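You operate a simulated robot arm through the tools that you are given. There is no shell and no other tool.

Carry out the task below with a simulated robot arm. There is one attempt and no reset: what you move stays moved.

TASK
Show the maps booklet on the screen with the document camera.
Fine: lay it on the camera stage, swing the arm over it till the FOCUS display wakes, turn the camera focus knob till it shows IN FOCUS and the source dial to CAM.

It is judged by the outcome, as a careful person would: the job done as asked, and still so three seconds after it is handed in. It fails if anything else is knocked over, pushed out of place, dropped, spilled or broken.

THE ROBOT
A 6-joint arm with a two-finger gripper, fixed in place. Base frame: the origin is on the floor under the middle of its stand, x ahead of it, y to its left, z up; the work surface is at about z = 0.76. Units: m, degrees, N and s.
It reaches about 1.572 m from its shoulder. Its first joint turns from -166.0 to 166.0 degrees. Payload 2.45 kg.
Tool frame: the origin (TCP) lies between the finger pads and is the grasp point; the fingertips stand 0.02 m ahead of it; z points along the fingers, y is the line along which they close. The gripper opens to 0.14 m; its body begins 0.168 m behind the TCP.
Orientation is told as [roll, pitch, yaw] about the base's x, y, z axes, in that order, counted from this pose: with the fingers straight down and closing along the base's y, the tool's x points along the base's -x, its y along +y and its z along -z.

THE INTERFACE
- The arm moves only by the tool servo_tool. Its argument "steps" is a list of rows, each an object of numbers (a shift or turn left out is 0, a gripper value left out holds the last): "dx", "dy", "dz": the shift along the tool's x, y, z in units of 30 mm (1.0 is 30 mm); "wx", "wy", "wz": the turn, a rotation vector about the tool's x, y, z in units of 6 degrees (1.0 is 6 degrees). In form: [{"dx": .., "dy": .., "dz": .., "wx": .., "wy": .., "wz": ..}, ...]. A call has 1 to 20 rows; each row shifts and turns the commanded pose from where the row before left it, along the tool's axes as they then stand. "jaw" is the opening, from 0 (shut) to 1 (fully open), set as the call begins (left out, the last holds). A call with a number of a shift or a turn outside -1 to 1 is refused whole. A row lasts 0.2 s, in which the tool goes at most 0.05 m and 8.6 degrees; a call with a longer step from one row to the next is refused whole, and so is a gripper value outside its range. A pose out of reach is approached as far as the arm can. The call stops where the force on the tool passes 40 N (or 10 N more than at its start, if that is more) or the arm is blocked; 0.2 s more then pass. Each finger travels about 0.045 m/s and halts on what it meets, pressing with about 39 N; the grip force reading is that of the motor and also rises with nothing between the fingers. The clock runs only during rows and for 0.2 s after the last one: add rows that do not move to give the fingers time. The reply holds the time, the measured pose of the TCP, the force on the tool along the base axes, the opening and the grip force, in the units named above and with some noise, with the torque about the TCP (base axes, N m) and any sound that the robot's microphone picked up.
- Cameras (640 x 400 px; columns grow to the right, rows downward): "scene" is fixed at [0.0496, -0.499, 1.3988]; the picture's right is [0.73, -0.68, 0.00], its down [-0.24, -0.26, -0.94] and it looks along [0.64, 0.69, -0.35] (base axes); focal length 314 px, centre (320, 200). "wrist" rides on the gripper at [0.078, 0.011, -0.209] in the tool frame; the picture's right is [-0.14, 0.99, 0.00], its down [-0.92, -0.13, -0.37] and it looks along [-0.36, -0.05, 0.93] (tool axes); focal length 280 px, centre (320, 200). There is no depth. A picture from a camera that has moved, and an enlarged one, comes with that camera's place and axes in the base frame and with its lens.
- get_image(camera): a new picture of that camera. The clock stands still meanwhile.
- zoom(camera, box): a new picture of the part [left, top, right, bottom] of that camera's present view, enlarged. The clock stands still meanwhile.
- hand_in(): hands the job in; it is judged then, once.

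Nothing tells you positions but the pictures and the camera data. Unless the task says otherwise, let go and move clear before handing in.

The tools are called after "Emit:" as a command line: name --argument value ..., lists and objects as JSON in quotes. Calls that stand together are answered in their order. servo_tool: Moves the arm, as the interface text tells. Its arguments: {"type":"object","properties":{"steps":{"type":"array"},"jaw":{"type":"number"}},"required":["steps"]} The other tools are called the same way: get_image (camera) takes a picture; zoom (camera, box) takes an enlarged picture of a part of a camera's view; hand_in () hands the job in.

At the start:

```text
time: 0.0
tcp_pos: [0.7394, 0.1374, 1.3443]
ee_rot: [0.0, 0.0, 0.0]
wrist_force: [0.1, -0.2, 0.2]
moment: [-0.02, 0.0, -0.06]
grip_width: 0.14
grip_force: 0.1
```

scene: 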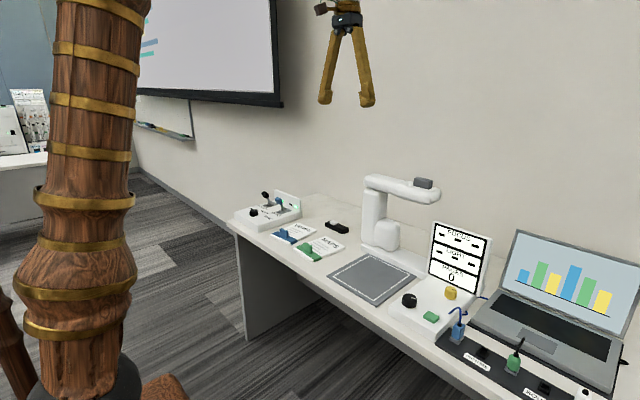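
wrist: 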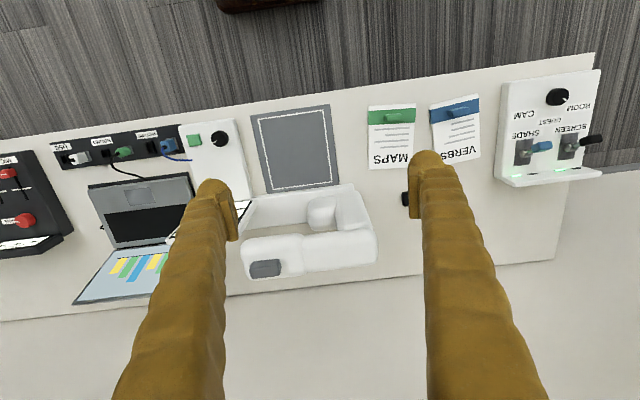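

I see a table with a document camera (white arm), a gray stage, a MAPS booklet with green clip and a VERBS booklet with blue clip, and control panels. I'll look closer at each before moving.

Emit:
zoom --camera "scene" --box '[220, 170, 380, 270]'

Emit:
zoom --camera "scene" --box '[340, 210, 500, 350]'

Emit:
zoom --camera "wrist" --box '[340, 60, 620, 220]'

Emit:
zoom --camera "wrist" --box '[160, 90, 400, 290]'

Emit:
zoom --camera "wrist" --box '[0, 90, 240, 310]'

Emit:
zoom --camera "scene" --box '[420, 210, 640, 400]'

```text
4.00 times, centred on (300, 220) of scene
camera zoom: at [0.0496, -0.499, 1.3988], right [0.73, -0.68, 0.0], down [-0.24, -0.26, -0.94], along [0.64, 0.69, -0.35], focal length 1254 px, centre (400, 120)
```

zoom: 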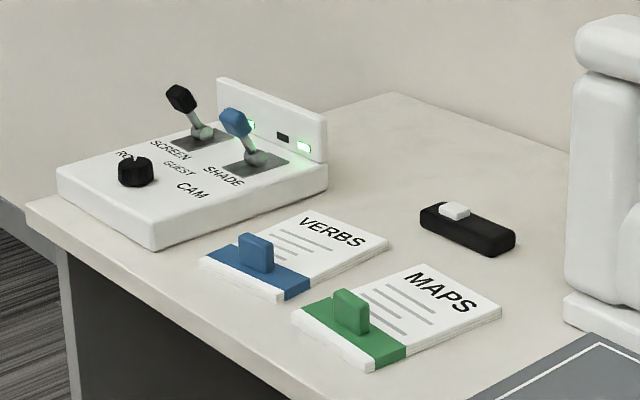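

```text
2.86 times, centred on (420, 280) of scene
camera zoom: at [0.0496, -0.499, 1.3988], right [0.73, -0.68, 0.0], down [-0.24, -0.26, -0.94], along [0.64, 0.69, -0.35], focal length 896 px, centre (34, -29)
```

zoom: 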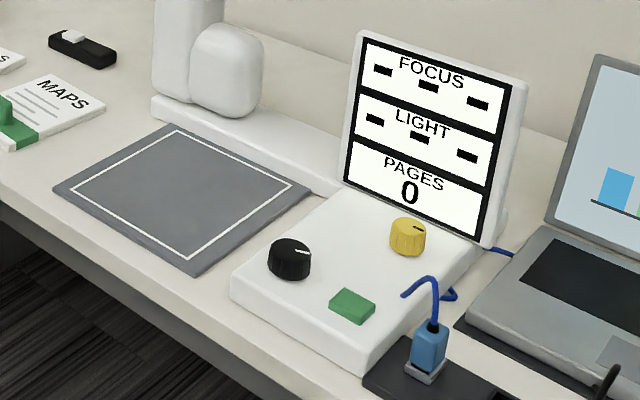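

```text
2.29 times, centred on (480, 140) of wrist
camera zoom: at [0.6615, 0.1492, 1.555], right [0.14, 0.99, 0.0], down [0.92, -0.13, 0.37], along [0.36, -0.05, -0.93], focal length 641 px, centre (-46, 337)
```

zoom: 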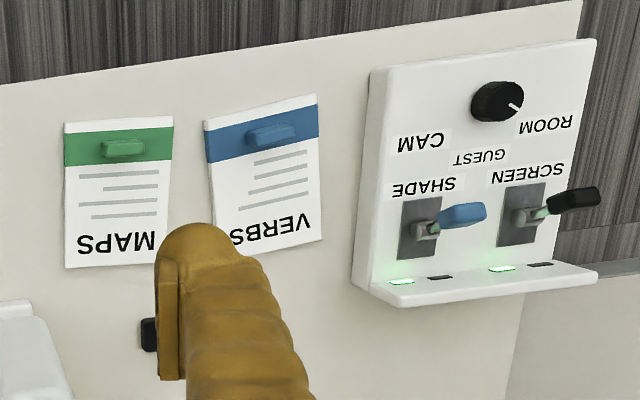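

```text
2.00 times, centred on (280, 190) of wrist
camera zoom: at [0.6615, 0.1492, 1.555], right [0.14, 0.99, 0.0], down [0.92, -0.13, 0.37], along [0.36, -0.05, -0.93], focal length 561 px, centre (400, 220)
```

zoom: 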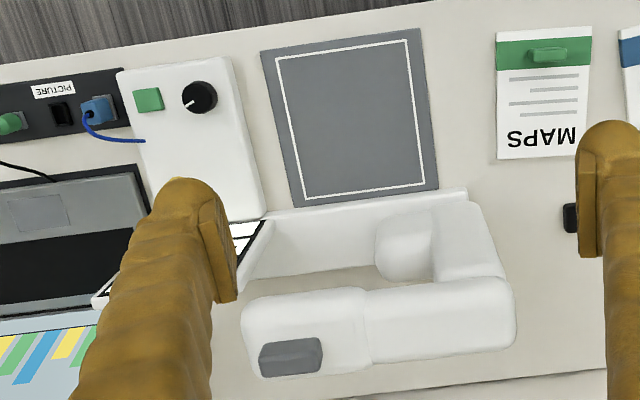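

```text
1.82 times, centred on (120, 200) of wrist
camera zoom: at [0.6615, 0.1492, 1.555], right [0.14, 0.99, 0.0], down [0.92, -0.13, 0.37], along [0.36, -0.05, -0.93], focal length 510 px, centre (684, 200)
```

zoom: 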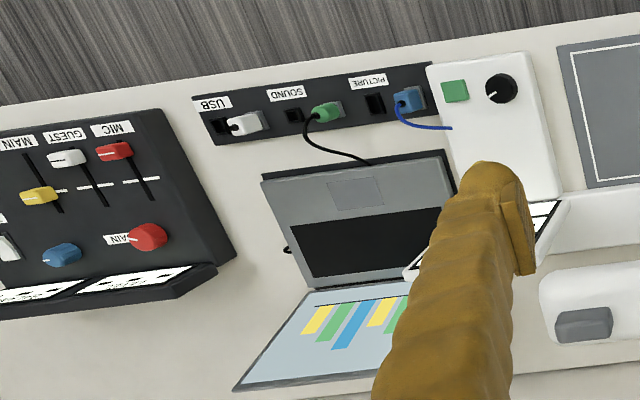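

```text
2.11 times, centred on (530, 305) of scene
camera zoom: at [0.0496, -0.499, 1.3988], right [0.73, -0.68, 0.0], down [-0.24, -0.26, -0.94], along [0.64, 0.69, -0.35], focal length 660 px, centre (-122, -21)
```

zoom: 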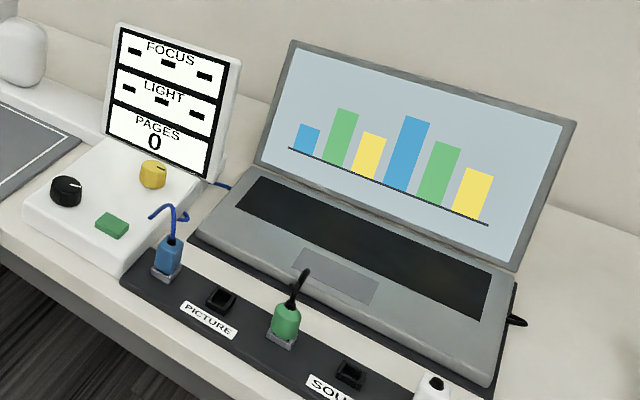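

The MAPS booklet lies at about (0.81, 0.33) with an upright green tab near (0.755, 0.335). The stage is centred near (0.81, 0.06), the camera post near (0.96, 0.19) with its arm swung back along the wall, and the camera panel near (0.78, -0.15). I'll move over for a closer look at the camera panel labels.

Emit:
servo_tool --steps '[{"dx": 0.4, "dy": -1, "dz": 0.8}, {"dx": 0.4, "dy": -1, "dz": 0.8}, {"dx": 0.4, "dy": -1, "dz": 0.8}, {"dx": 0.4, "dy": -1, "dz": 0.8}, {"dx": 0.4, "dy": -1, "dz": 0.8}, {"dx": 0.4, "dy": -1, "dz": 0.8}, {"dx": 0.4, "dy": -1, "dz": 0.8}, {"dx": 0.4, "dy": -1, "dz": 0.8}, {"dx": 0.4, "dy": -1, "dz": 0.8}, {"dx": 0.4, "dy": -1, "dz": 0.8}]'

Emit:
get_image --camera "wrist"

Emit:
get_image --camera "scene"

```text
time: 2.2
tcp_pos: [0.6185, -0.163, 1.1058]
ee_rot: [0.0, 0.0, -0.1]
wrist_force: [-0.7, 0.5, -0.5]
moment: [0.02, 0.02, 0.01]
grip_width: 0.1397
grip_force: 0.0
```

```text
taken
camera wrist: at [0.5412, -0.1511, 1.3148], right [0.14, 0.99, 0.0], down [0.92, -0.13, 0.37], along [0.37, -0.05, -0.93], focal length 280 px, centre (320, 200)
```

wrist: 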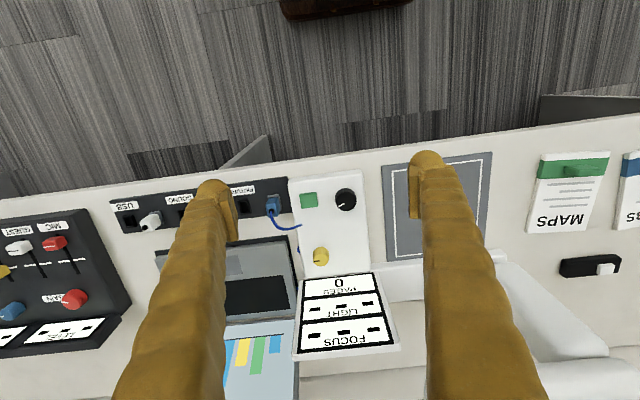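

```text
taken
```

scene: 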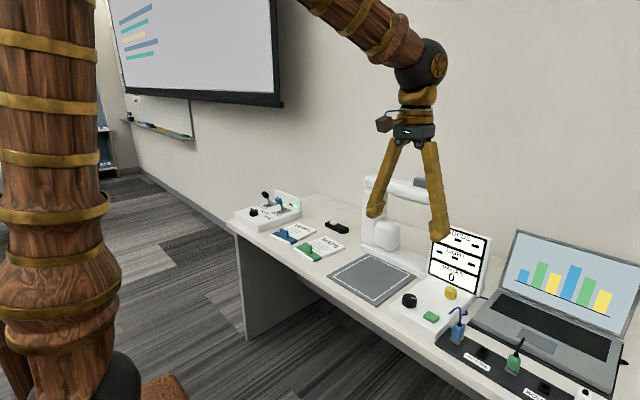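

Emit:
zoom --camera "wrist" --box '[260, 150, 420, 370]'

Emit:
zoom --camera "wrist" --box '[500, 120, 640, 300]'

```text
1.82 times, centred on (340, 260) of wrist
camera zoom: at [0.5412, -0.1511, 1.3148], right [0.14, 0.99, 0.0], down [0.92, -0.13, 0.37], along [0.37, -0.05, -0.93], focal length 510 px, centre (284, 91)
```

zoom: 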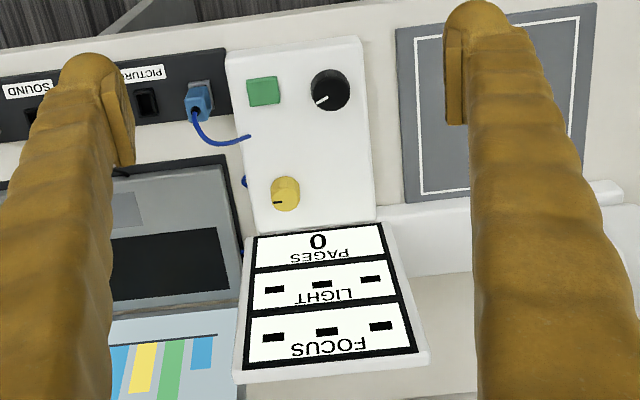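

```text
2.22 times, centred on (570, 210) of wrist
camera zoom: at [0.5412, -0.1511, 1.3148], right [0.14, 0.99, 0.0], down [0.92, -0.13, 0.37], along [0.37, -0.05, -0.93], focal length 623 px, centre (-236, 178)
```

zoom: 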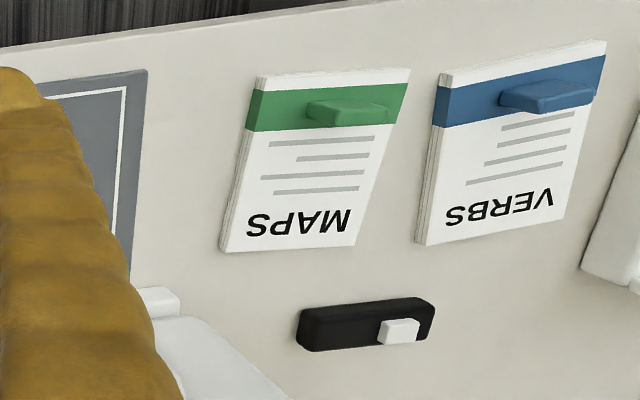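

The camera panel has a black knob, a yellow knob and a green button with no labels visible yet. I'll test those later. First comes the booklet: I'll move above its green tab and turn the gripper so it closes across the thin side of the tab.

Emit:
servo_tool --steps '[{"dx": -0.255, "dy": 0.967}, {"dx": -0.255, "dy": 0.967}, {"dx": -0.255, "dy": 0.967}, {"dx": -0.255, "dy": 0.967}, {"dx": -0.255, "dy": 0.967}, {"dx": -0.255, "dy": 0.967}, {"dx": -0.255, "dy": 0.967}, {"dx": -0.255, "dy": 0.967}, {"dx": -0.255, "dy": 0.967}, {"dx": -0.255, "dy": 0.967}, {"dx": -0.255, "dy": 0.967}, {"dx": -0.255, "dy": 0.967}, {"dx": -0.255, "dy": 0.967}, {"dx": -0.255, "dy": 0.967}, {"dx": -0.255, "dy": 0.967}, {"dx": -0.255, "dy": 0.967}, {"dx": -0.255, "dy": 0.967}]'

Emit:
servo_tool --steps '[{"wz": -1}, {"wz": -1}, {"wz": -1}, {"wz": -1}, {"wz": -1}, {"wz": -1}, {"wz": -1}, {"wz": -1}, {"wz": -1}, {"wz": -1}, {"wz": -1}, {"wz": -1}, {"wz": -1}, {"wz": -1}, {"wz": -0.333}, {}]'

Emit:
get_image --camera "wrist"

Emit:
get_image --camera "scene"

```text
time: 5.8
tcp_pos: [0.7488, 0.3306, 1.1065]
ee_rot: [-0.1, 0.0, -0.1]
wrist_force: [0.5, -0.2, -0.1]
moment: [0.02, 0.02, 0.02]
grip_width: 0.1401
grip_force: 0.0
```

```text
time: 9.2
tcp_pos: [0.7492, 0.3294, 1.105]
ee_rot: [-0.1, 0.0, 86.1]
wrist_force: [-0.7, 0.2, 0.0]
moment: [0.02, -0.02, -0.02]
grip_width: 0.14
grip_force: 0.1
```

```text
taken
camera wrist: at [0.7345, 0.2541, 1.3147], right [-0.98, 0.21, 0.0], down [0.19, 0.91, 0.37], along [0.08, 0.36, -0.93], focal length 280 px, centre (320, 200)
```

wrist: 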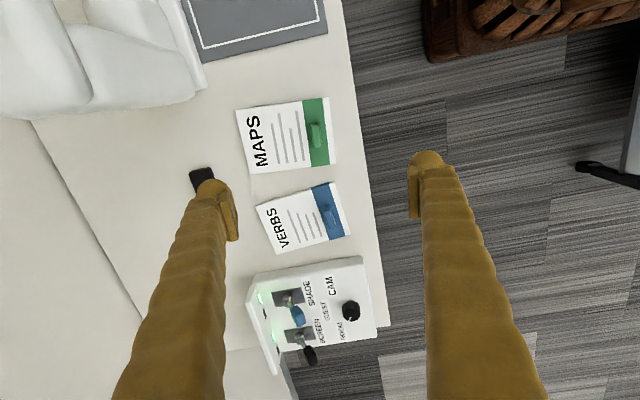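

```text
taken
```

scene: 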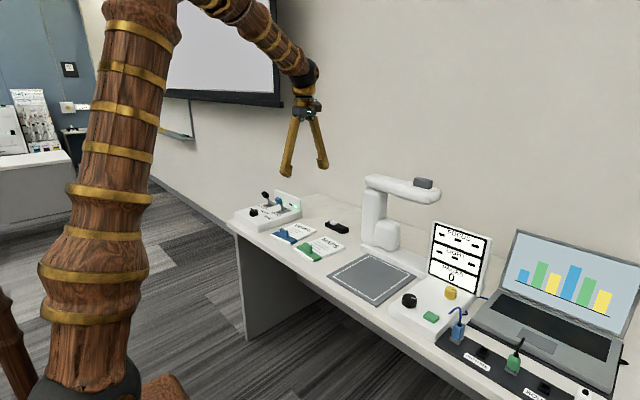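

Emit:
zoom --camera "wrist" --box '[220, 80, 360, 180]'

Emit:
zoom --camera "wrist" --box '[230, 240, 390, 380]'

Emit:
zoom --camera "scene" --box '[350, 160, 450, 260]'

```text
4.00 times, centred on (290, 130) of wrist
camera zoom: at [0.7345, 0.2541, 1.3147], right [-0.98, 0.21, 0.0], down [0.19, 0.91, 0.37], along [0.08, 0.36, -0.93], focal length 1122 px, centre (440, 480)
```

zoom: 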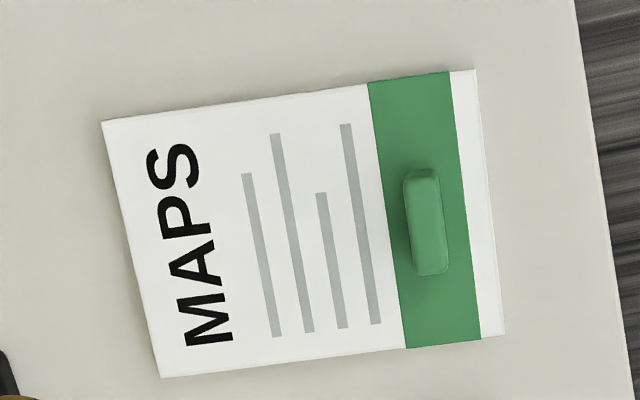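

```text
2.86 times, centred on (310, 310) of wrist
camera zoom: at [0.7345, 0.2541, 1.3147], right [-0.98, 0.21, 0.0], down [0.19, 0.91, 0.37], along [0.08, 0.36, -0.93], focal length 801 px, centre (349, -114)
```

zoom: 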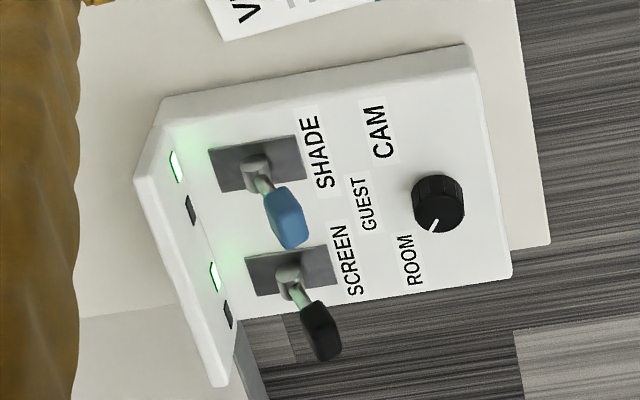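

```text
4.00 times, centred on (400, 210) of scene
camera zoom: at [0.0496, -0.499, 1.3988], right [0.73, -0.68, 0.0], down [-0.24, -0.26, -0.94], along [0.64, 0.69, -0.35], focal length 1254 px, centre (0, 160)
```

zoom: 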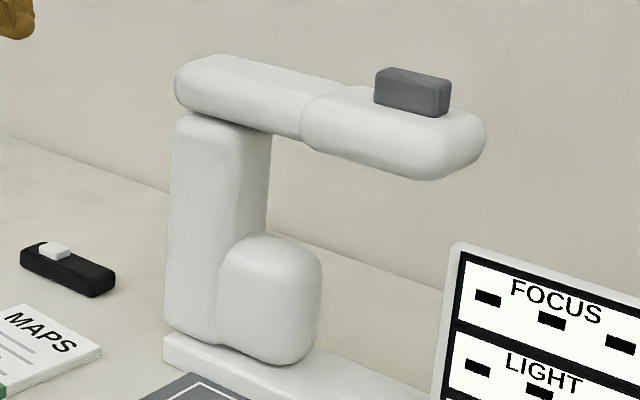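

The tab centre works out to about (0.757, 0.330), with the booklet turned about -4.7°. I'll narrow the jaw, line up and descend partway, then check.

Emit:
servo_tool --jaw 0.45 --steps '[{"dy": -0.265, "dz": 0.9, "wz": 0.13}, {"dz": 1}, {"dz": 1}, {"dz": 1}, {"dz": 1}, {"dz": 1}, {"dz": 1}, {"dz": 0.8}, {}]'

Emit:
get_image --camera "wrist"

Emit:
zoom --camera "scene" --box '[240, 160, 400, 280]'

```text
time: 11.2
tcp_pos: [0.756, 0.3297, 0.8746]
ee_rot: [-0.1, 0.0, 85.2]
wrist_force: [0.5, -0.2, 1.3]
moment: [-0.01, 0.0, -0.01]
grip_width: 0.0631
grip_force: 0.0
```

```text
taken
camera wrist: at [0.7412, 0.2537, 1.0838], right [-0.98, 0.22, 0.0], down [0.2, 0.91, 0.37], along [0.08, 0.36, -0.93], focal length 280 px, centre (320, 200)
```

wrist: 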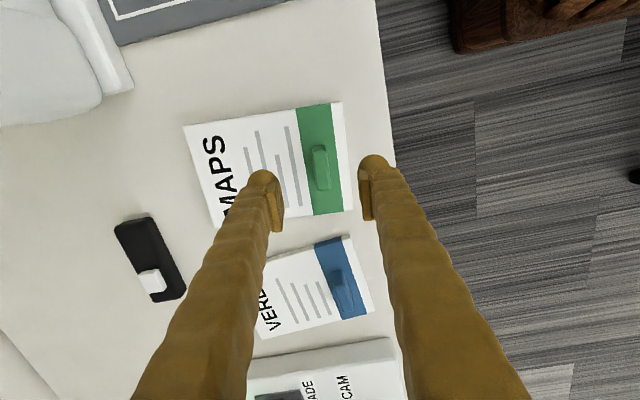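

```text
3.33 times, centred on (320, 220) of scene
camera zoom: at [0.0496, -0.499, 1.3988], right [0.73, -0.68, 0.0], down [-0.24, -0.26, -0.94], along [0.64, 0.69, -0.35], focal length 1045 px, centre (320, 133)
```

zoom: 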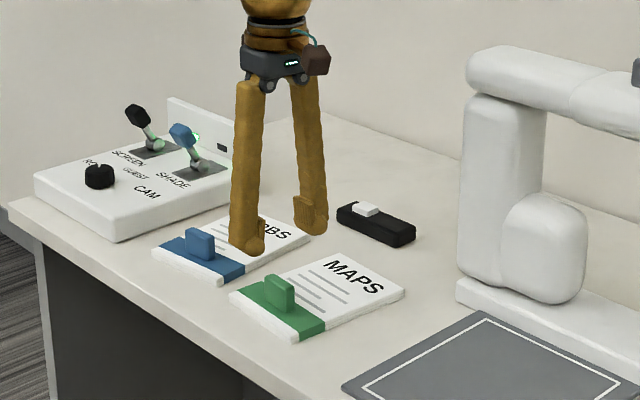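

The tab lies right under the grasp point, so I'll lower the last stretch gently.

Emit:
servo_tool --steps '[{"dz": 0.6}, {"dz": 0.6}, {"dz": 0.6}, {"dz": 0.4}, {"dz": 0.25}, {}]'

Emit:
zoom --camera "scene" --box '[240, 190, 360, 280]'

Emit:
get_image --camera "wrist"

```text
time: 12.6
tcp_pos: [0.7575, 0.3303, 0.8015]
ee_rot: [0.1, 0.0, 85.2]
wrist_force: [-1.1, 0.4, 0.5]
moment: [0.02, 0.02, 0.03]
grip_width: 0.0631
grip_force: 0.1
```

```text
4.44 times, centred on (300, 235) of scene
camera zoom: at [0.0496, -0.499, 1.3988], right [0.73, -0.68, 0.0], down [-0.24, -0.26, -0.94], along [0.64, 0.69, -0.35], focal length 1394 px, centre (409, 44)
```

zoom: 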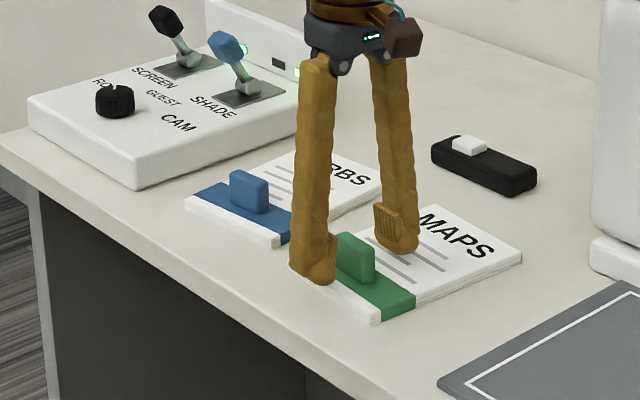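

```text
taken
camera wrist: at [0.7412, 0.2541, 1.0103], right [-0.98, 0.22, 0.0], down [0.2, 0.91, 0.37], along [0.08, 0.36, -0.93], focal length 280 px, centre (320, 200)
```

wrist: 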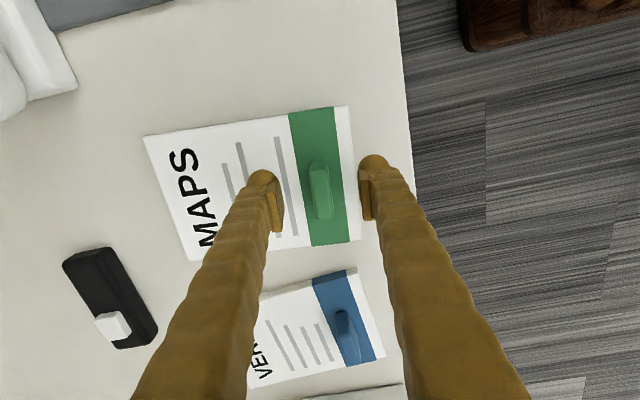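

The fingers straddle the tab, so I'll close on it.

Emit:
servo_tool --jaw 0 --steps '[{}, {}, {}, {}, {}, {}, {}]'

Emit:
zoom --camera "scene" --box '[240, 190, 360, 280]'

```text
time: 14.2
tcp_pos: [0.7577, 0.33, 0.8018]
ee_rot: [0.0, 0.0, 85.3]
wrist_force: [0.7, 0.4, 0.6]
moment: [0.02, -0.06, 0.02]
grip_width: 0.0146
grip_force: 38.7
```

```text
4.44 times, centred on (300, 235) of scene
camera zoom: at [0.0496, -0.499, 1.3988], right [0.73, -0.68, 0.0], down [-0.24, -0.26, -0.94], along [0.64, 0.69, -0.35], focal length 1394 px, centre (409, 44)
```

zoom: 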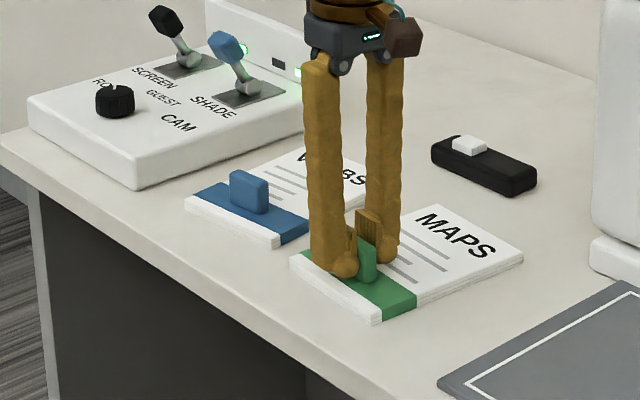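

The grip is firm on the tab (0.0146 m). I'll lift, square the booklet up and look before carrying it.

Emit:
servo_tool --steps '[{"dz": -0.5}, {"dz": -0.7}, {"dz": -0.8}, {"wz": -0.78}, {}]'

Emit:
zoom --camera "scene" --box '[240, 170, 420, 300]'

Emit:
get_image --camera "wrist"

```text
time: 15.4
tcp_pos: [0.7578, 0.3302, 0.8617]
ee_rot: [0.0, -0.1, 89.9]
wrist_force: [1.0, 0.0, -0.5]
moment: [0.0, 0.05, 0.0]
grip_width: 0.0144
grip_force: 39.3
```

```text
3.08 times, centred on (330, 235) of scene
camera zoom: at [0.0496, -0.499, 1.3988], right [0.73, -0.68, 0.0], down [-0.24, -0.26, -0.94], along [0.64, 0.69, -0.35], focal length 965 px, centre (289, 92)
```

zoom: 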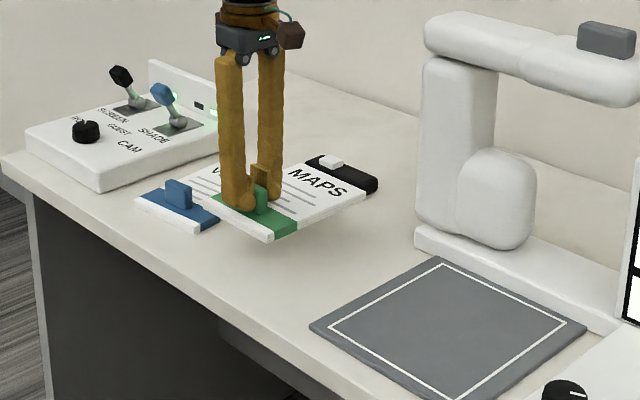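

```text
taken
camera wrist: at [0.7479, 0.2527, 1.0706], right [-0.99, 0.14, 0.0], down [0.13, 0.92, 0.37], along [0.05, 0.36, -0.93], focal length 280 px, centre (320, 200)
```

wrist: 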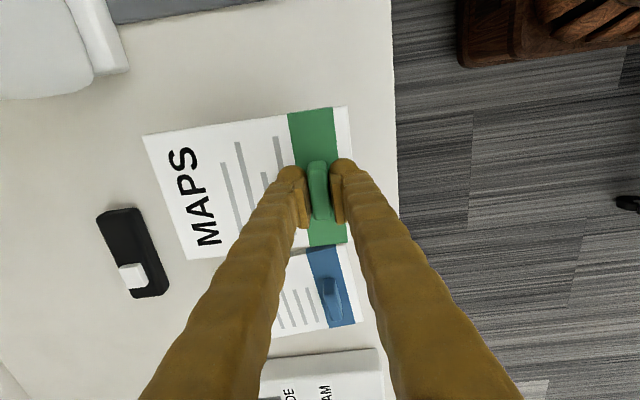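

The booklet came up level. I'll carry it over the stage.

Emit:
servo_tool --steps '[{"dx": 0.6}, {"dx": 0.9}, {"dx": 1, "dy": 0.1}, {"dx": 1}, {"dx": 1}, {"dx": 1}, {"dx": 1}, {"dx": 1}, {"dx": 0.8}, {"dx": 0.63}, {}]'

Emit:
get_image --camera "wrist"

Emit:
zoom --camera "scene" --box '[300, 160, 480, 320]'

```text
time: 17.8
tcp_pos: [0.754, 0.0616, 0.8624]
ee_rot: [-0.1, 0.0, 89.9]
wrist_force: [-0.3, -0.2, 0.3]
moment: [-0.01, 0.05, 0.0]
grip_width: 0.0147
grip_force: 39.4
```

```text
taken
camera wrist: at [0.7444, -0.0158, 1.0707], right [-0.99, 0.14, 0.0], down [0.13, 0.92, 0.37], along [0.05, 0.36, -0.93], focal length 280 px, centre (320, 200)
```

wrist: 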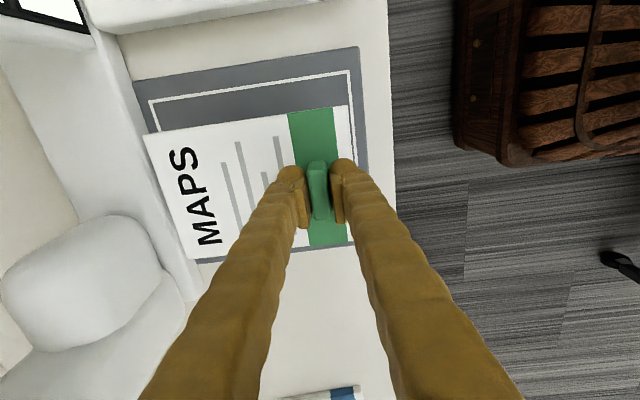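

```text
2.50 times, centred on (390, 240) of scene
camera zoom: at [0.0496, -0.499, 1.3988], right [0.73, -0.68, 0.0], down [-0.24, -0.26, -0.94], along [0.64, 0.69, -0.35], focal length 784 px, centre (145, 100)
```

zoom: 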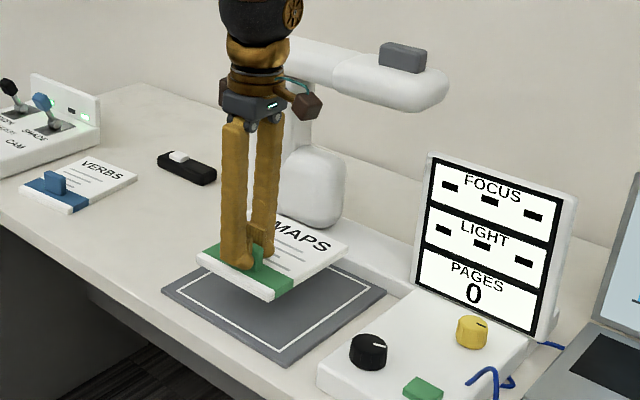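

The booklet is over the stage with margins all round. I'll lower it gently until it touches.

Emit:
servo_tool --steps '[{"dz": 0.6}, {"dz": 0.6}, {"dz": 0.3}, {"dz": 0.15}, {"dz": 0.1}, {}]'

Emit:
zoom --camera "scene" --box '[300, 200, 460, 320]'

```text
time: 19.2
tcp_pos: [0.7543, 0.0619, 0.8095]
ee_rot: [0.0, 0.0, 89.9]
wrist_force: [-0.2, 0.4, 10.0]
moment: [-0.01, 0.01, -0.01]
grip_width: 0.0148
grip_force: 39.5
```

```text
3.33 times, centred on (380, 260) of scene
camera zoom: at [0.0496, -0.499, 1.3988], right [0.73, -0.68, 0.0], down [-0.24, -0.26, -0.94], along [0.64, 0.69, -0.35], focal length 1045 px, centre (120, 0)
```

zoom: 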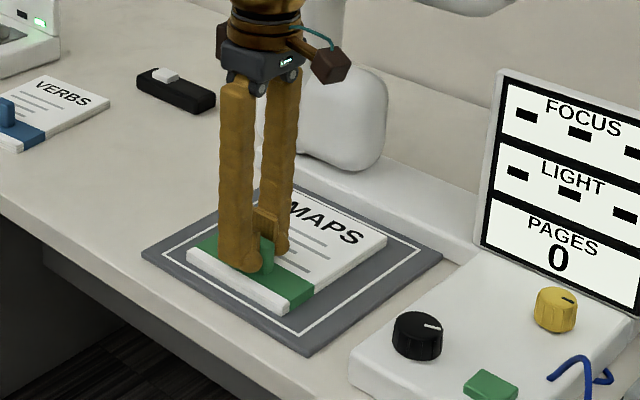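

It's resting on the stage (10 N up). I'll open the jaw partway and rise straight up.

Emit:
servo_tool --jaw 0.4 --steps '[{}, {}, {}, {}]'

Emit:
servo_tool --steps '[{"dz": -0.5}, {"dz": -1}, {"dz": -1}, {"dz": -1}, {"dz": -1}, {"dz": -1}, {"dz": -1}, {"dz": -1}, {"dz": -1}, {"dz": -1}, {"dz": -1}, {"dz": -0.5}, {}]'

Emit:
get_image --camera "wrist"

Emit:
get_image --camera "scene"

```text
time: 20.2
tcp_pos: [0.7542, 0.0617, 0.8092]
ee_rot: [0.1, 0.0, 89.9]
wrist_force: [-0.5, -0.7, 0.4]
moment: [-0.02, 0.03, -0.01]
grip_width: 0.056
grip_force: 0.0
```

```text
time: 23.0
tcp_pos: [0.7537, 0.0618, 1.1398]
ee_rot: [0.0, 0.0, 89.9]
wrist_force: [0.6, 0.5, -0.7]
moment: [-0.01, 0.0, 0.01]
grip_width: 0.0561
grip_force: 0.0
```

```text
taken
camera wrist: at [0.7443, -0.0149, 1.3481], right [-0.99, 0.14, 0.0], down [0.13, 0.92, 0.37], along [0.05, 0.36, -0.93], focal length 280 px, centre (320, 200)
```

wrist: 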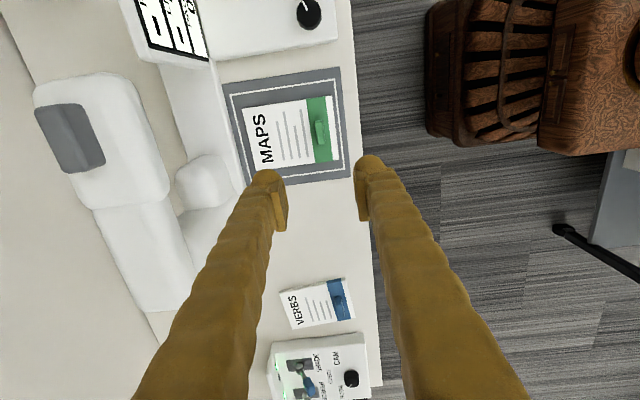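

```text
taken
```

scene: 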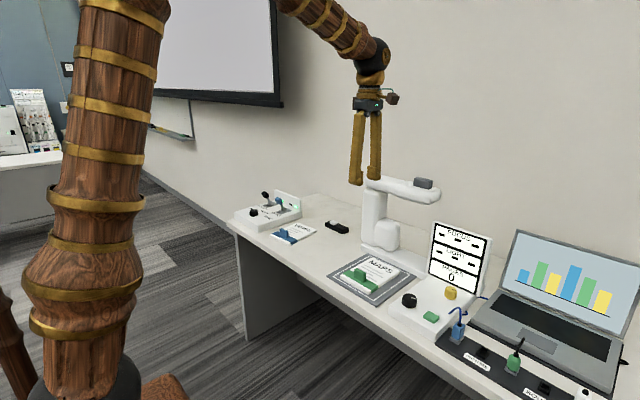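

Emit:
zoom --camera "wrist" --box '[0, 40, 360, 320]'

Emit:
zoom --camera "scene" --box '[330, 160, 470, 320]'

```text
1.43 times, centred on (180, 180) of wrist
camera zoom: at [0.7443, -0.0149, 1.3481], right [-0.99, 0.14, 0.0], down [0.13, 0.92, 0.37], along [0.05, 0.36, -0.93], focal length 401 px, centre (520, 229)
```

zoom: 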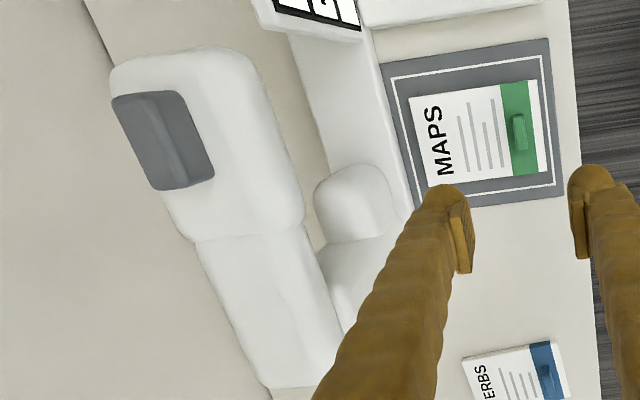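

```text
2.50 times, centred on (400, 240) of scene
camera zoom: at [0.0496, -0.499, 1.3988], right [0.73, -0.68, 0.0], down [-0.24, -0.26, -0.94], along [0.64, 0.69, -0.35], focal length 784 px, centre (120, 100)
```

zoom: 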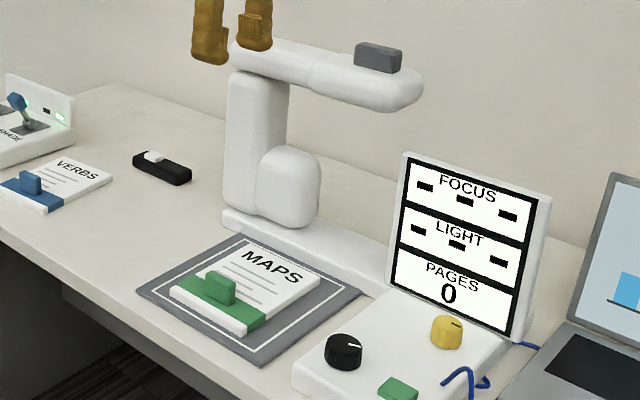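

MAPS now lies inside the white outline. The camera arm's head carries a grey grip near (0.965, -0.006, 1.10), and its pivot is near (0.96, 0.185). I'll rise and move above the grey grip.

Emit:
servo_tool --jaw 0.5 --steps '[{"dz": -1}, {"dz": -1}, {"dz": -1}, {"dx": 0.32, "dy": -1}, {"dx": 0.32, "dy": -1}, {"dx": 0.32, "dy": -1}, {"dx": 0.32, "dy": -1}, {"dx": 0.32, "dy": -1}, {"dx": 0.32, "dy": -1}, {"dx": 0.32, "dy": -1}, {}]'

Emit:
get_image --camera "wrist"

Emit:
zoom --camera "scene" --box '[340, 100, 480, 220]'

```text
time: 25.4
tcp_pos: [0.964, -0.0052, 1.2287]
ee_rot: [0.0, 0.0, 89.9]
wrist_force: [-0.6, 0.9, -0.3]
moment: [-0.02, 0.01, 0.02]
grip_width: 0.0697
grip_force: 0.1
```

```text
taken
camera wrist: at [0.9539, -0.0826, 1.4376], right [-0.99, 0.14, 0.0], down [0.13, 0.92, 0.37], along [0.05, 0.36, -0.93], focal length 280 px, centre (320, 200)
```

wrist: 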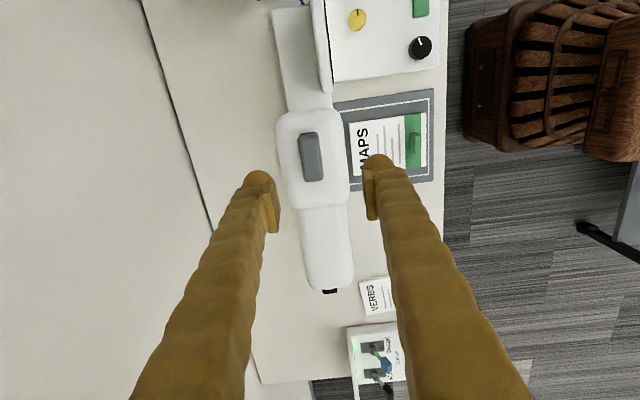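

```text
3.33 times, centred on (410, 160) of scene
camera zoom: at [0.0496, -0.499, 1.3988], right [0.73, -0.68, 0.0], down [-0.24, -0.26, -0.94], along [0.64, 0.69, -0.35], focal length 1045 px, centre (20, 333)
```

zoom: 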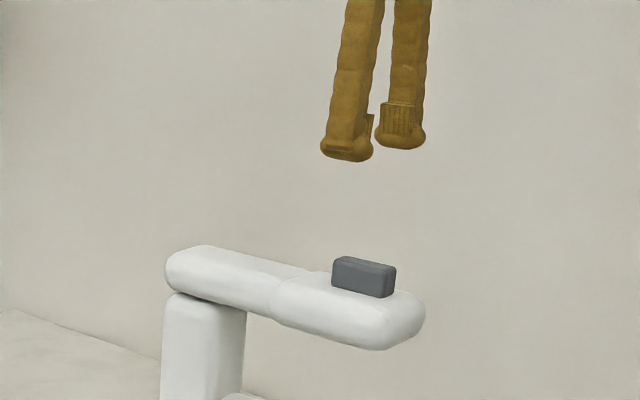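

Emit:
zoom --camera "wrist" --box '[240, 80, 400, 310]'

```text
1.74 times, centred on (320, 195) of wrist
camera zoom: at [0.9539, -0.0826, 1.4376], right [-0.99, 0.14, 0.0], down [0.13, 0.92, 0.37], along [0.05, 0.36, -0.93], focal length 488 px, centre (320, 209)
```

zoom: 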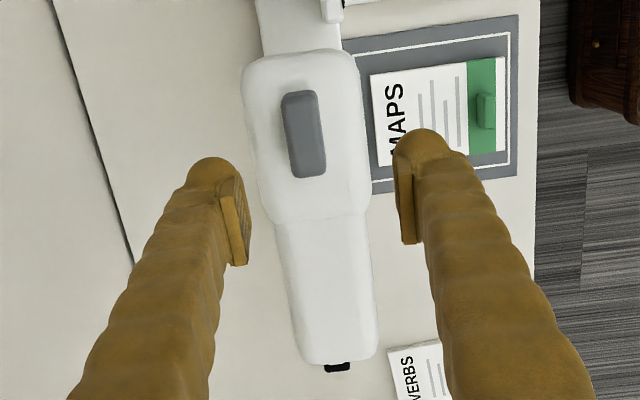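

The grey grip centre is about (0.975, -0.009), roughly 25 mm thick in x. I'll line up and descend partway, then check.

Emit:
servo_tool --jaw 0.4 --steps '[{"dx": 0.12, "dy": -0.37}, {"dz": 0.8}, {"dz": 0.8}, {"dz": 0.8}, {"dz": 0.5}, {}]'

Emit:
get_image --camera "wrist"

Emit:
zoom --camera "scene" --box '[360, 130, 460, 220]'

```text
time: 26.8
tcp_pos: [0.9743, -0.0095, 1.1412]
ee_rot: [0.0, 0.0, 89.9]
wrist_force: [0.0, 0.8, 0.0]
moment: [-0.01, -0.04, -0.01]
grip_width: 0.056
grip_force: 0.1
```

```text
taken
camera wrist: at [0.9648, -0.0868, 1.3505], right [-0.99, 0.14, 0.0], down [0.13, 0.92, 0.37], along [0.05, 0.36, -0.93], focal length 280 px, centre (320, 200)
```

wrist: 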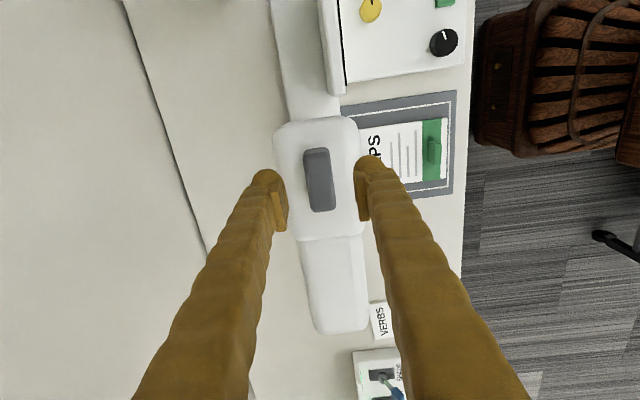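

```text
4.44 times, centred on (410, 175) of scene
camera zoom: at [0.0496, -0.499, 1.3988], right [0.73, -0.68, 0.0], down [-0.24, -0.26, -0.94], along [0.64, 0.69, -0.35], focal length 1394 px, centre (-80, 311)
```

zoom: 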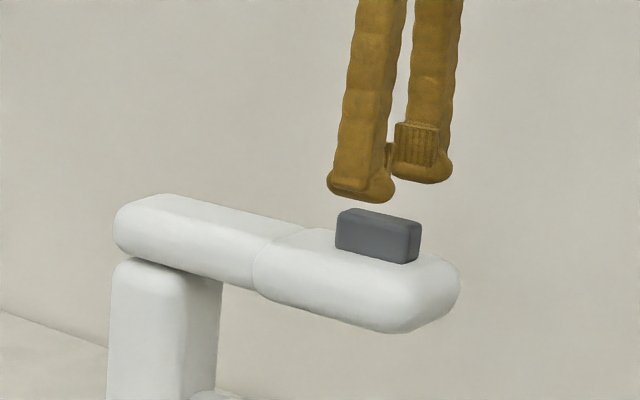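

Emit:
servo_tool --steps '[{"dz": 0.4}, {"dz": 0.35}, {"dz": 0.25}, {}]'

Emit:
zoom --camera "scene" --box '[360, 130, 460, 220]'

Emit:
zoom --camera "wrist" --box '[240, 80, 400, 310]'

```text
time: 27.8
tcp_pos: [0.9748, -0.0094, 1.1116]
ee_rot: [0.0, -0.1, 89.9]
wrist_force: [0.0, -0.2, 0.1]
moment: [-0.01, 0.03, -0.03]
grip_width: 0.0558
grip_force: 0.0
```

```text
4.44 times, centred on (410, 175) of scene
camera zoom: at [0.0496, -0.499, 1.3988], right [0.73, -0.68, 0.0], down [-0.24, -0.26, -0.94], along [0.64, 0.69, -0.35], focal length 1394 px, centre (-80, 311)
```

zoom: 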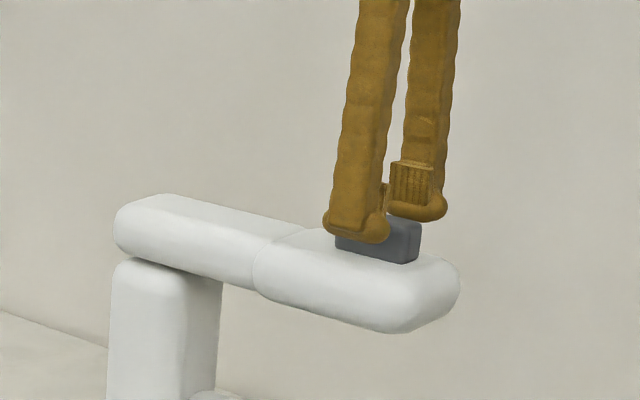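

```text
1.74 times, centred on (320, 195) of wrist
camera zoom: at [0.9649, -0.0869, 1.3207], right [-0.99, 0.14, 0.0], down [0.13, 0.92, 0.37], along [0.05, 0.36, -0.93], focal length 488 px, centre (320, 209)
```

zoom: 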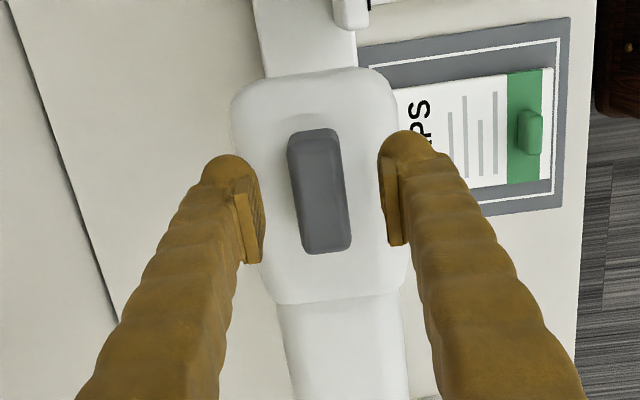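

The fingers are either side of the grip and clear of the head. I'll lower another 9 mm and narrow to a loose straddle, then start the swing about the pivot.

Emit:
servo_tool --jaw 0.28 --steps '[{"dz": 0.3}, {}, {}]'

Emit:
servo_tool --steps '[{"dy": 0.2, "dx": -0.005, "wz": 0.3}, {"dy": 0.331, "dx": -0.009, "wz": 0.5}, {"dy": 0.331, "dx": -0.009, "wz": 0.5}, {"dy": 0.331, "dx": -0.009, "wz": 0.5}, {"dy": 0.2, "dx": -0.005, "wz": 0.3}, {}]'

Emit:
zoom --camera "wrist" --box '[200, 60, 440, 310]'

Emit:
get_image --camera "scene"

```text
time: 28.6
tcp_pos: [0.974, -0.0089, 1.1045]
ee_rot: [0.0, 0.0, 89.9]
wrist_force: [-0.4, -0.7, -0.2]
moment: [-0.02, 0.0, 0.04]
grip_width: 0.039
grip_force: 0.1
```

```text
time: 30.0
tcp_pos: [0.9329, -0.0038, 1.1029]
ee_rot: [0.1, 0.0, 77.3]
wrist_force: [0.3, -1.0, -0.3]
moment: [-0.01, -0.03, 0.0]
grip_width: 0.0394
grip_force: 0.6
```

```text
1.60 times, centred on (320, 185) of wrist
camera zoom: at [0.9067, -0.0775, 1.3117], right [-0.94, 0.35, 0.0], down [0.33, 0.87, 0.37], along [0.13, 0.34, -0.93], focal length 449 px, centre (320, 224)
```

zoom: 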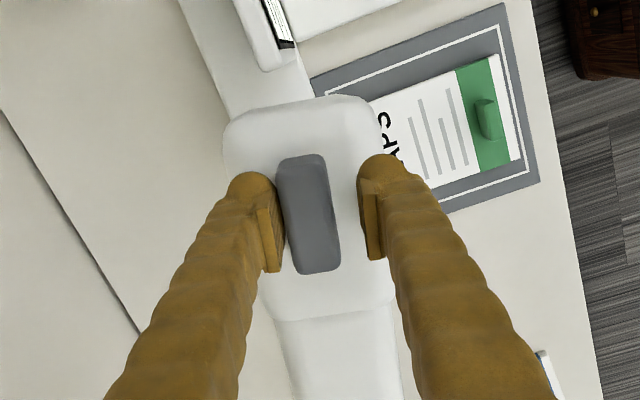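

```text
taken
```

scene: 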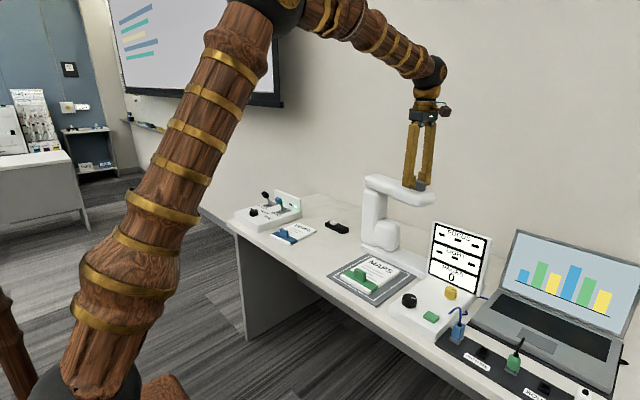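

The arm swings freely with the loose straddle, so I'll continue along the arc.

Emit:
servo_tool --steps '[{"dy": 0.2, "dx": -0.005, "wz": 0.3}, {"dy": 0.331, "dx": -0.009, "wz": 0.5}, {"dy": 0.331, "dx": -0.009, "wz": 0.5}, {"dy": 0.331, "dx": -0.009, "wz": 0.5}, {"dy": 0.331, "dx": -0.009, "wz": 0.5}, {"dy": 0.331, "dx": -0.009, "wz": 0.5}, {"dy": 0.331, "dx": -0.009, "wz": 0.5}, {"dy": 0.2, "dx": -0.005, "wz": 0.3}, {}]'

Emit:
zoom --camera "wrist" --box '[200, 60, 440, 310]'

Emit:
zoom --camera "scene" --box '[340, 150, 500, 320]'

```text
time: 32.0
tcp_pos: [0.8684, 0.0242, 1.1043]
ee_rot: [0.0, 0.1, 55.7]
wrist_force: [0.0, -0.4, -0.1]
moment: [-0.02, 0.03, -0.01]
grip_width: 0.0396
grip_force: 0.8
```

```text
1.60 times, centred on (320, 185) of wrist
camera zoom: at [0.8166, -0.0333, 1.3124], right [-0.74, 0.67, 0.0], down [0.62, 0.69, 0.37], along [0.25, 0.27, -0.93], focal length 449 px, centre (320, 224)
```

zoom: 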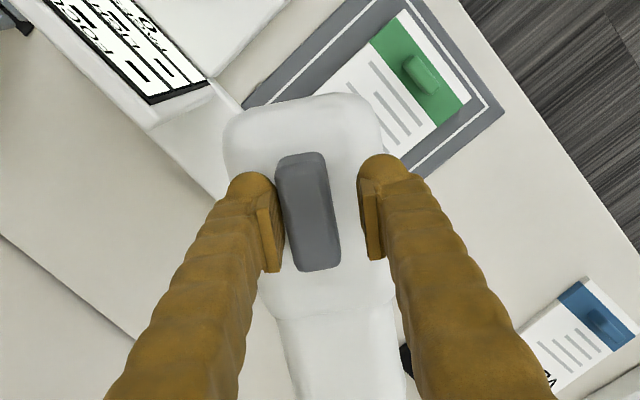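

```text
2.35 times, centred on (420, 235) of scene
camera zoom: at [0.0496, -0.499, 1.3988], right [0.73, -0.68, 0.0], down [-0.24, -0.26, -0.94], along [0.64, 0.69, -0.35], focal length 738 px, centre (85, 118)
```

zoom: 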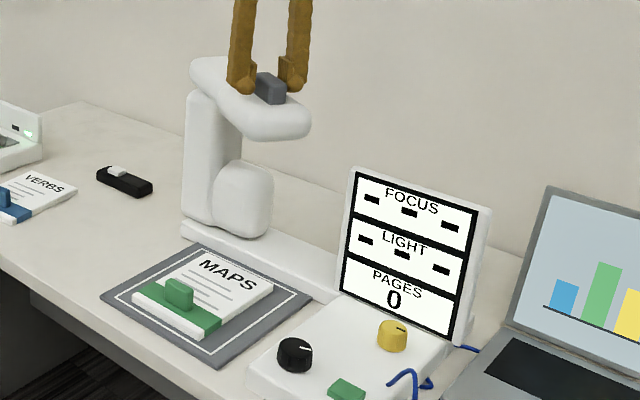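

The pivot estimate is tracking well and the display is still dashes. I'll swing on in smaller stretches, watching the display.

Emit:
servo_tool --steps '[{"dy": 0.2, "dx": -0.005, "wz": 0.3}, {"dy": 0.331, "dx": -0.009, "wz": 0.5}, {"dy": 0.331, "dx": -0.009, "wz": 0.5}, {"dy": 0.2, "dx": -0.005, "wz": 0.3}, {}]'

Emit:
zoom --camera "scene" --box '[340, 150, 500, 320]'

```text
time: 33.2
tcp_pos: [0.8428, 0.0442, 1.1038]
ee_rot: [0.0, 0.0, 46.1]
wrist_force: [0.0, -0.6, -0.4]
moment: [-0.04, -0.01, -0.01]
grip_width: 0.0397
grip_force: 0.4
```

```text
2.35 times, centred on (420, 235) of scene
camera zoom: at [0.0496, -0.499, 1.3988], right [0.73, -0.68, 0.0], down [-0.24, -0.26, -0.94], along [0.64, 0.69, -0.35], focal length 738 px, centre (85, 118)
```

zoom: 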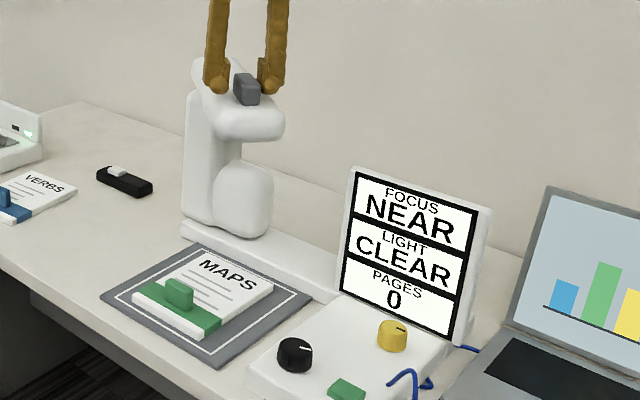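

The display woke: FOCUS shows NEAR and LIGHT shows CLEAR. I'll nudge the arm about 6° further so it sits well over the stage rather than on the threshold.

Emit:
servo_tool --steps '[{"dy": 0.2, "dx": -0.005, "wz": 0.3}, {"dy": 0.265, "dx": -0.007, "wz": 0.4}, {"dy": 0.2, "dx": -0.005, "wz": 0.3}, {}]'

Emit:
zoom --camera "scene" --box '[340, 150, 500, 320]'

Emit:
zoom --camera "wrist" --box '[160, 0, 480, 310]'

```text
time: 34.2
tcp_pos: [0.8297, 0.0591, 1.1039]
ee_rot: [0.1, 0.0, 40.1]
wrist_force: [0.5, 0.4, 0.1]
moment: [0.01, -0.01, 0.0]
grip_width: 0.0395
grip_force: 0.3
```

```text
2.35 times, centred on (420, 235) of scene
camera zoom: at [0.0496, -0.499, 1.3988], right [0.73, -0.68, 0.0], down [-0.24, -0.26, -0.94], along [0.64, 0.69, -0.35], focal length 738 px, centre (85, 118)
```

zoom: 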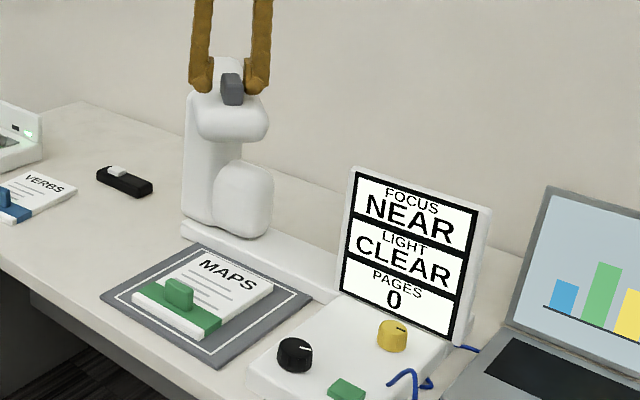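

```text
1.29 times, centred on (320, 155) of wrist
camera zoom: at [0.7647, 0.0179, 1.3121], right [-0.53, 0.85, 0.0], down [0.79, 0.5, 0.37], along [0.31, 0.2, -0.93], focal length 362 px, centre (320, 258)
```

zoom: 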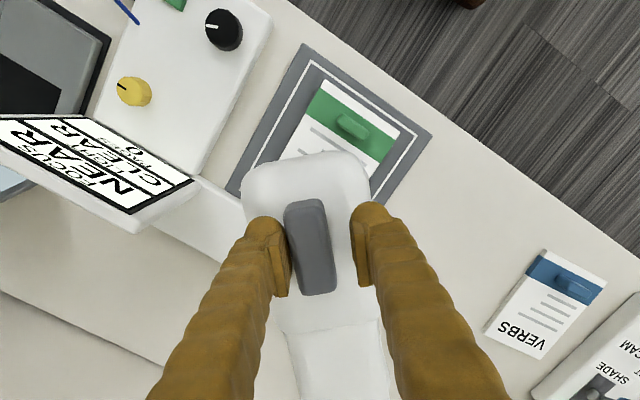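

FOCUS remains NEAR and LIGHT stays CLEAR with the arm over the booklet. I'll open slightly, rise clear, and check that the arm stays.

Emit:
servo_tool --jaw 0.5 --steps '[{}, {}, {}, {"dz": -0.5}, {"dz": -1}, {"dz": -1}, {"dz": -1}, {"dz": -1}, {"dz": -1}, {"dz": -0.5}, {}]'

Emit:
get_image --camera "wrist"

Emit:
zoom --camera "scene" --box '[340, 150, 500, 320]'

```text
time: 36.6
tcp_pos: [0.8301, 0.0587, 1.284]
ee_rot: [0.1, 0.0, 40.1]
wrist_force: [0.1, 0.3, 0.1]
moment: [0.04, -0.01, 0.02]
grip_width: 0.0698
grip_force: 0.1
```

```text
taken
camera wrist: at [0.7649, 0.0177, 1.4924], right [-0.53, 0.85, 0.0], down [0.79, 0.5, 0.37], along [0.31, 0.2, -0.93], focal length 280 px, centre (320, 200)
```

wrist: 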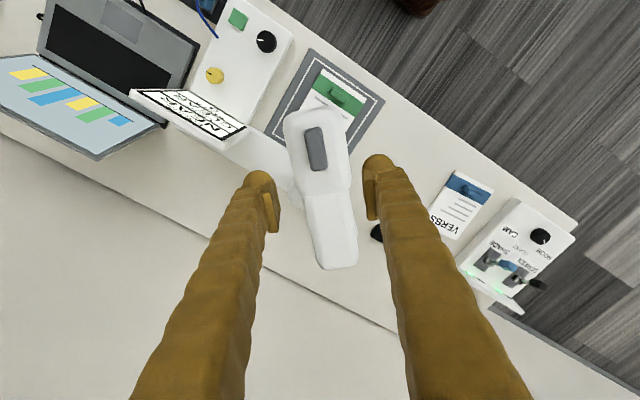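

```text
2.35 times, centred on (420, 235) of scene
camera zoom: at [0.0496, -0.499, 1.3988], right [0.73, -0.68, 0.0], down [-0.24, -0.26, -0.94], along [0.64, 0.69, -0.35], focal length 738 px, centre (85, 118)
```

zoom: 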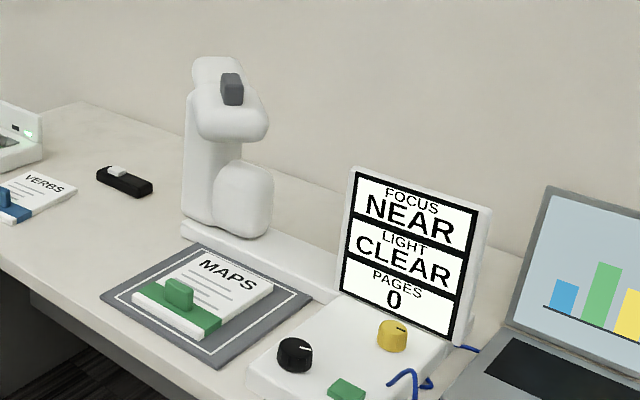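

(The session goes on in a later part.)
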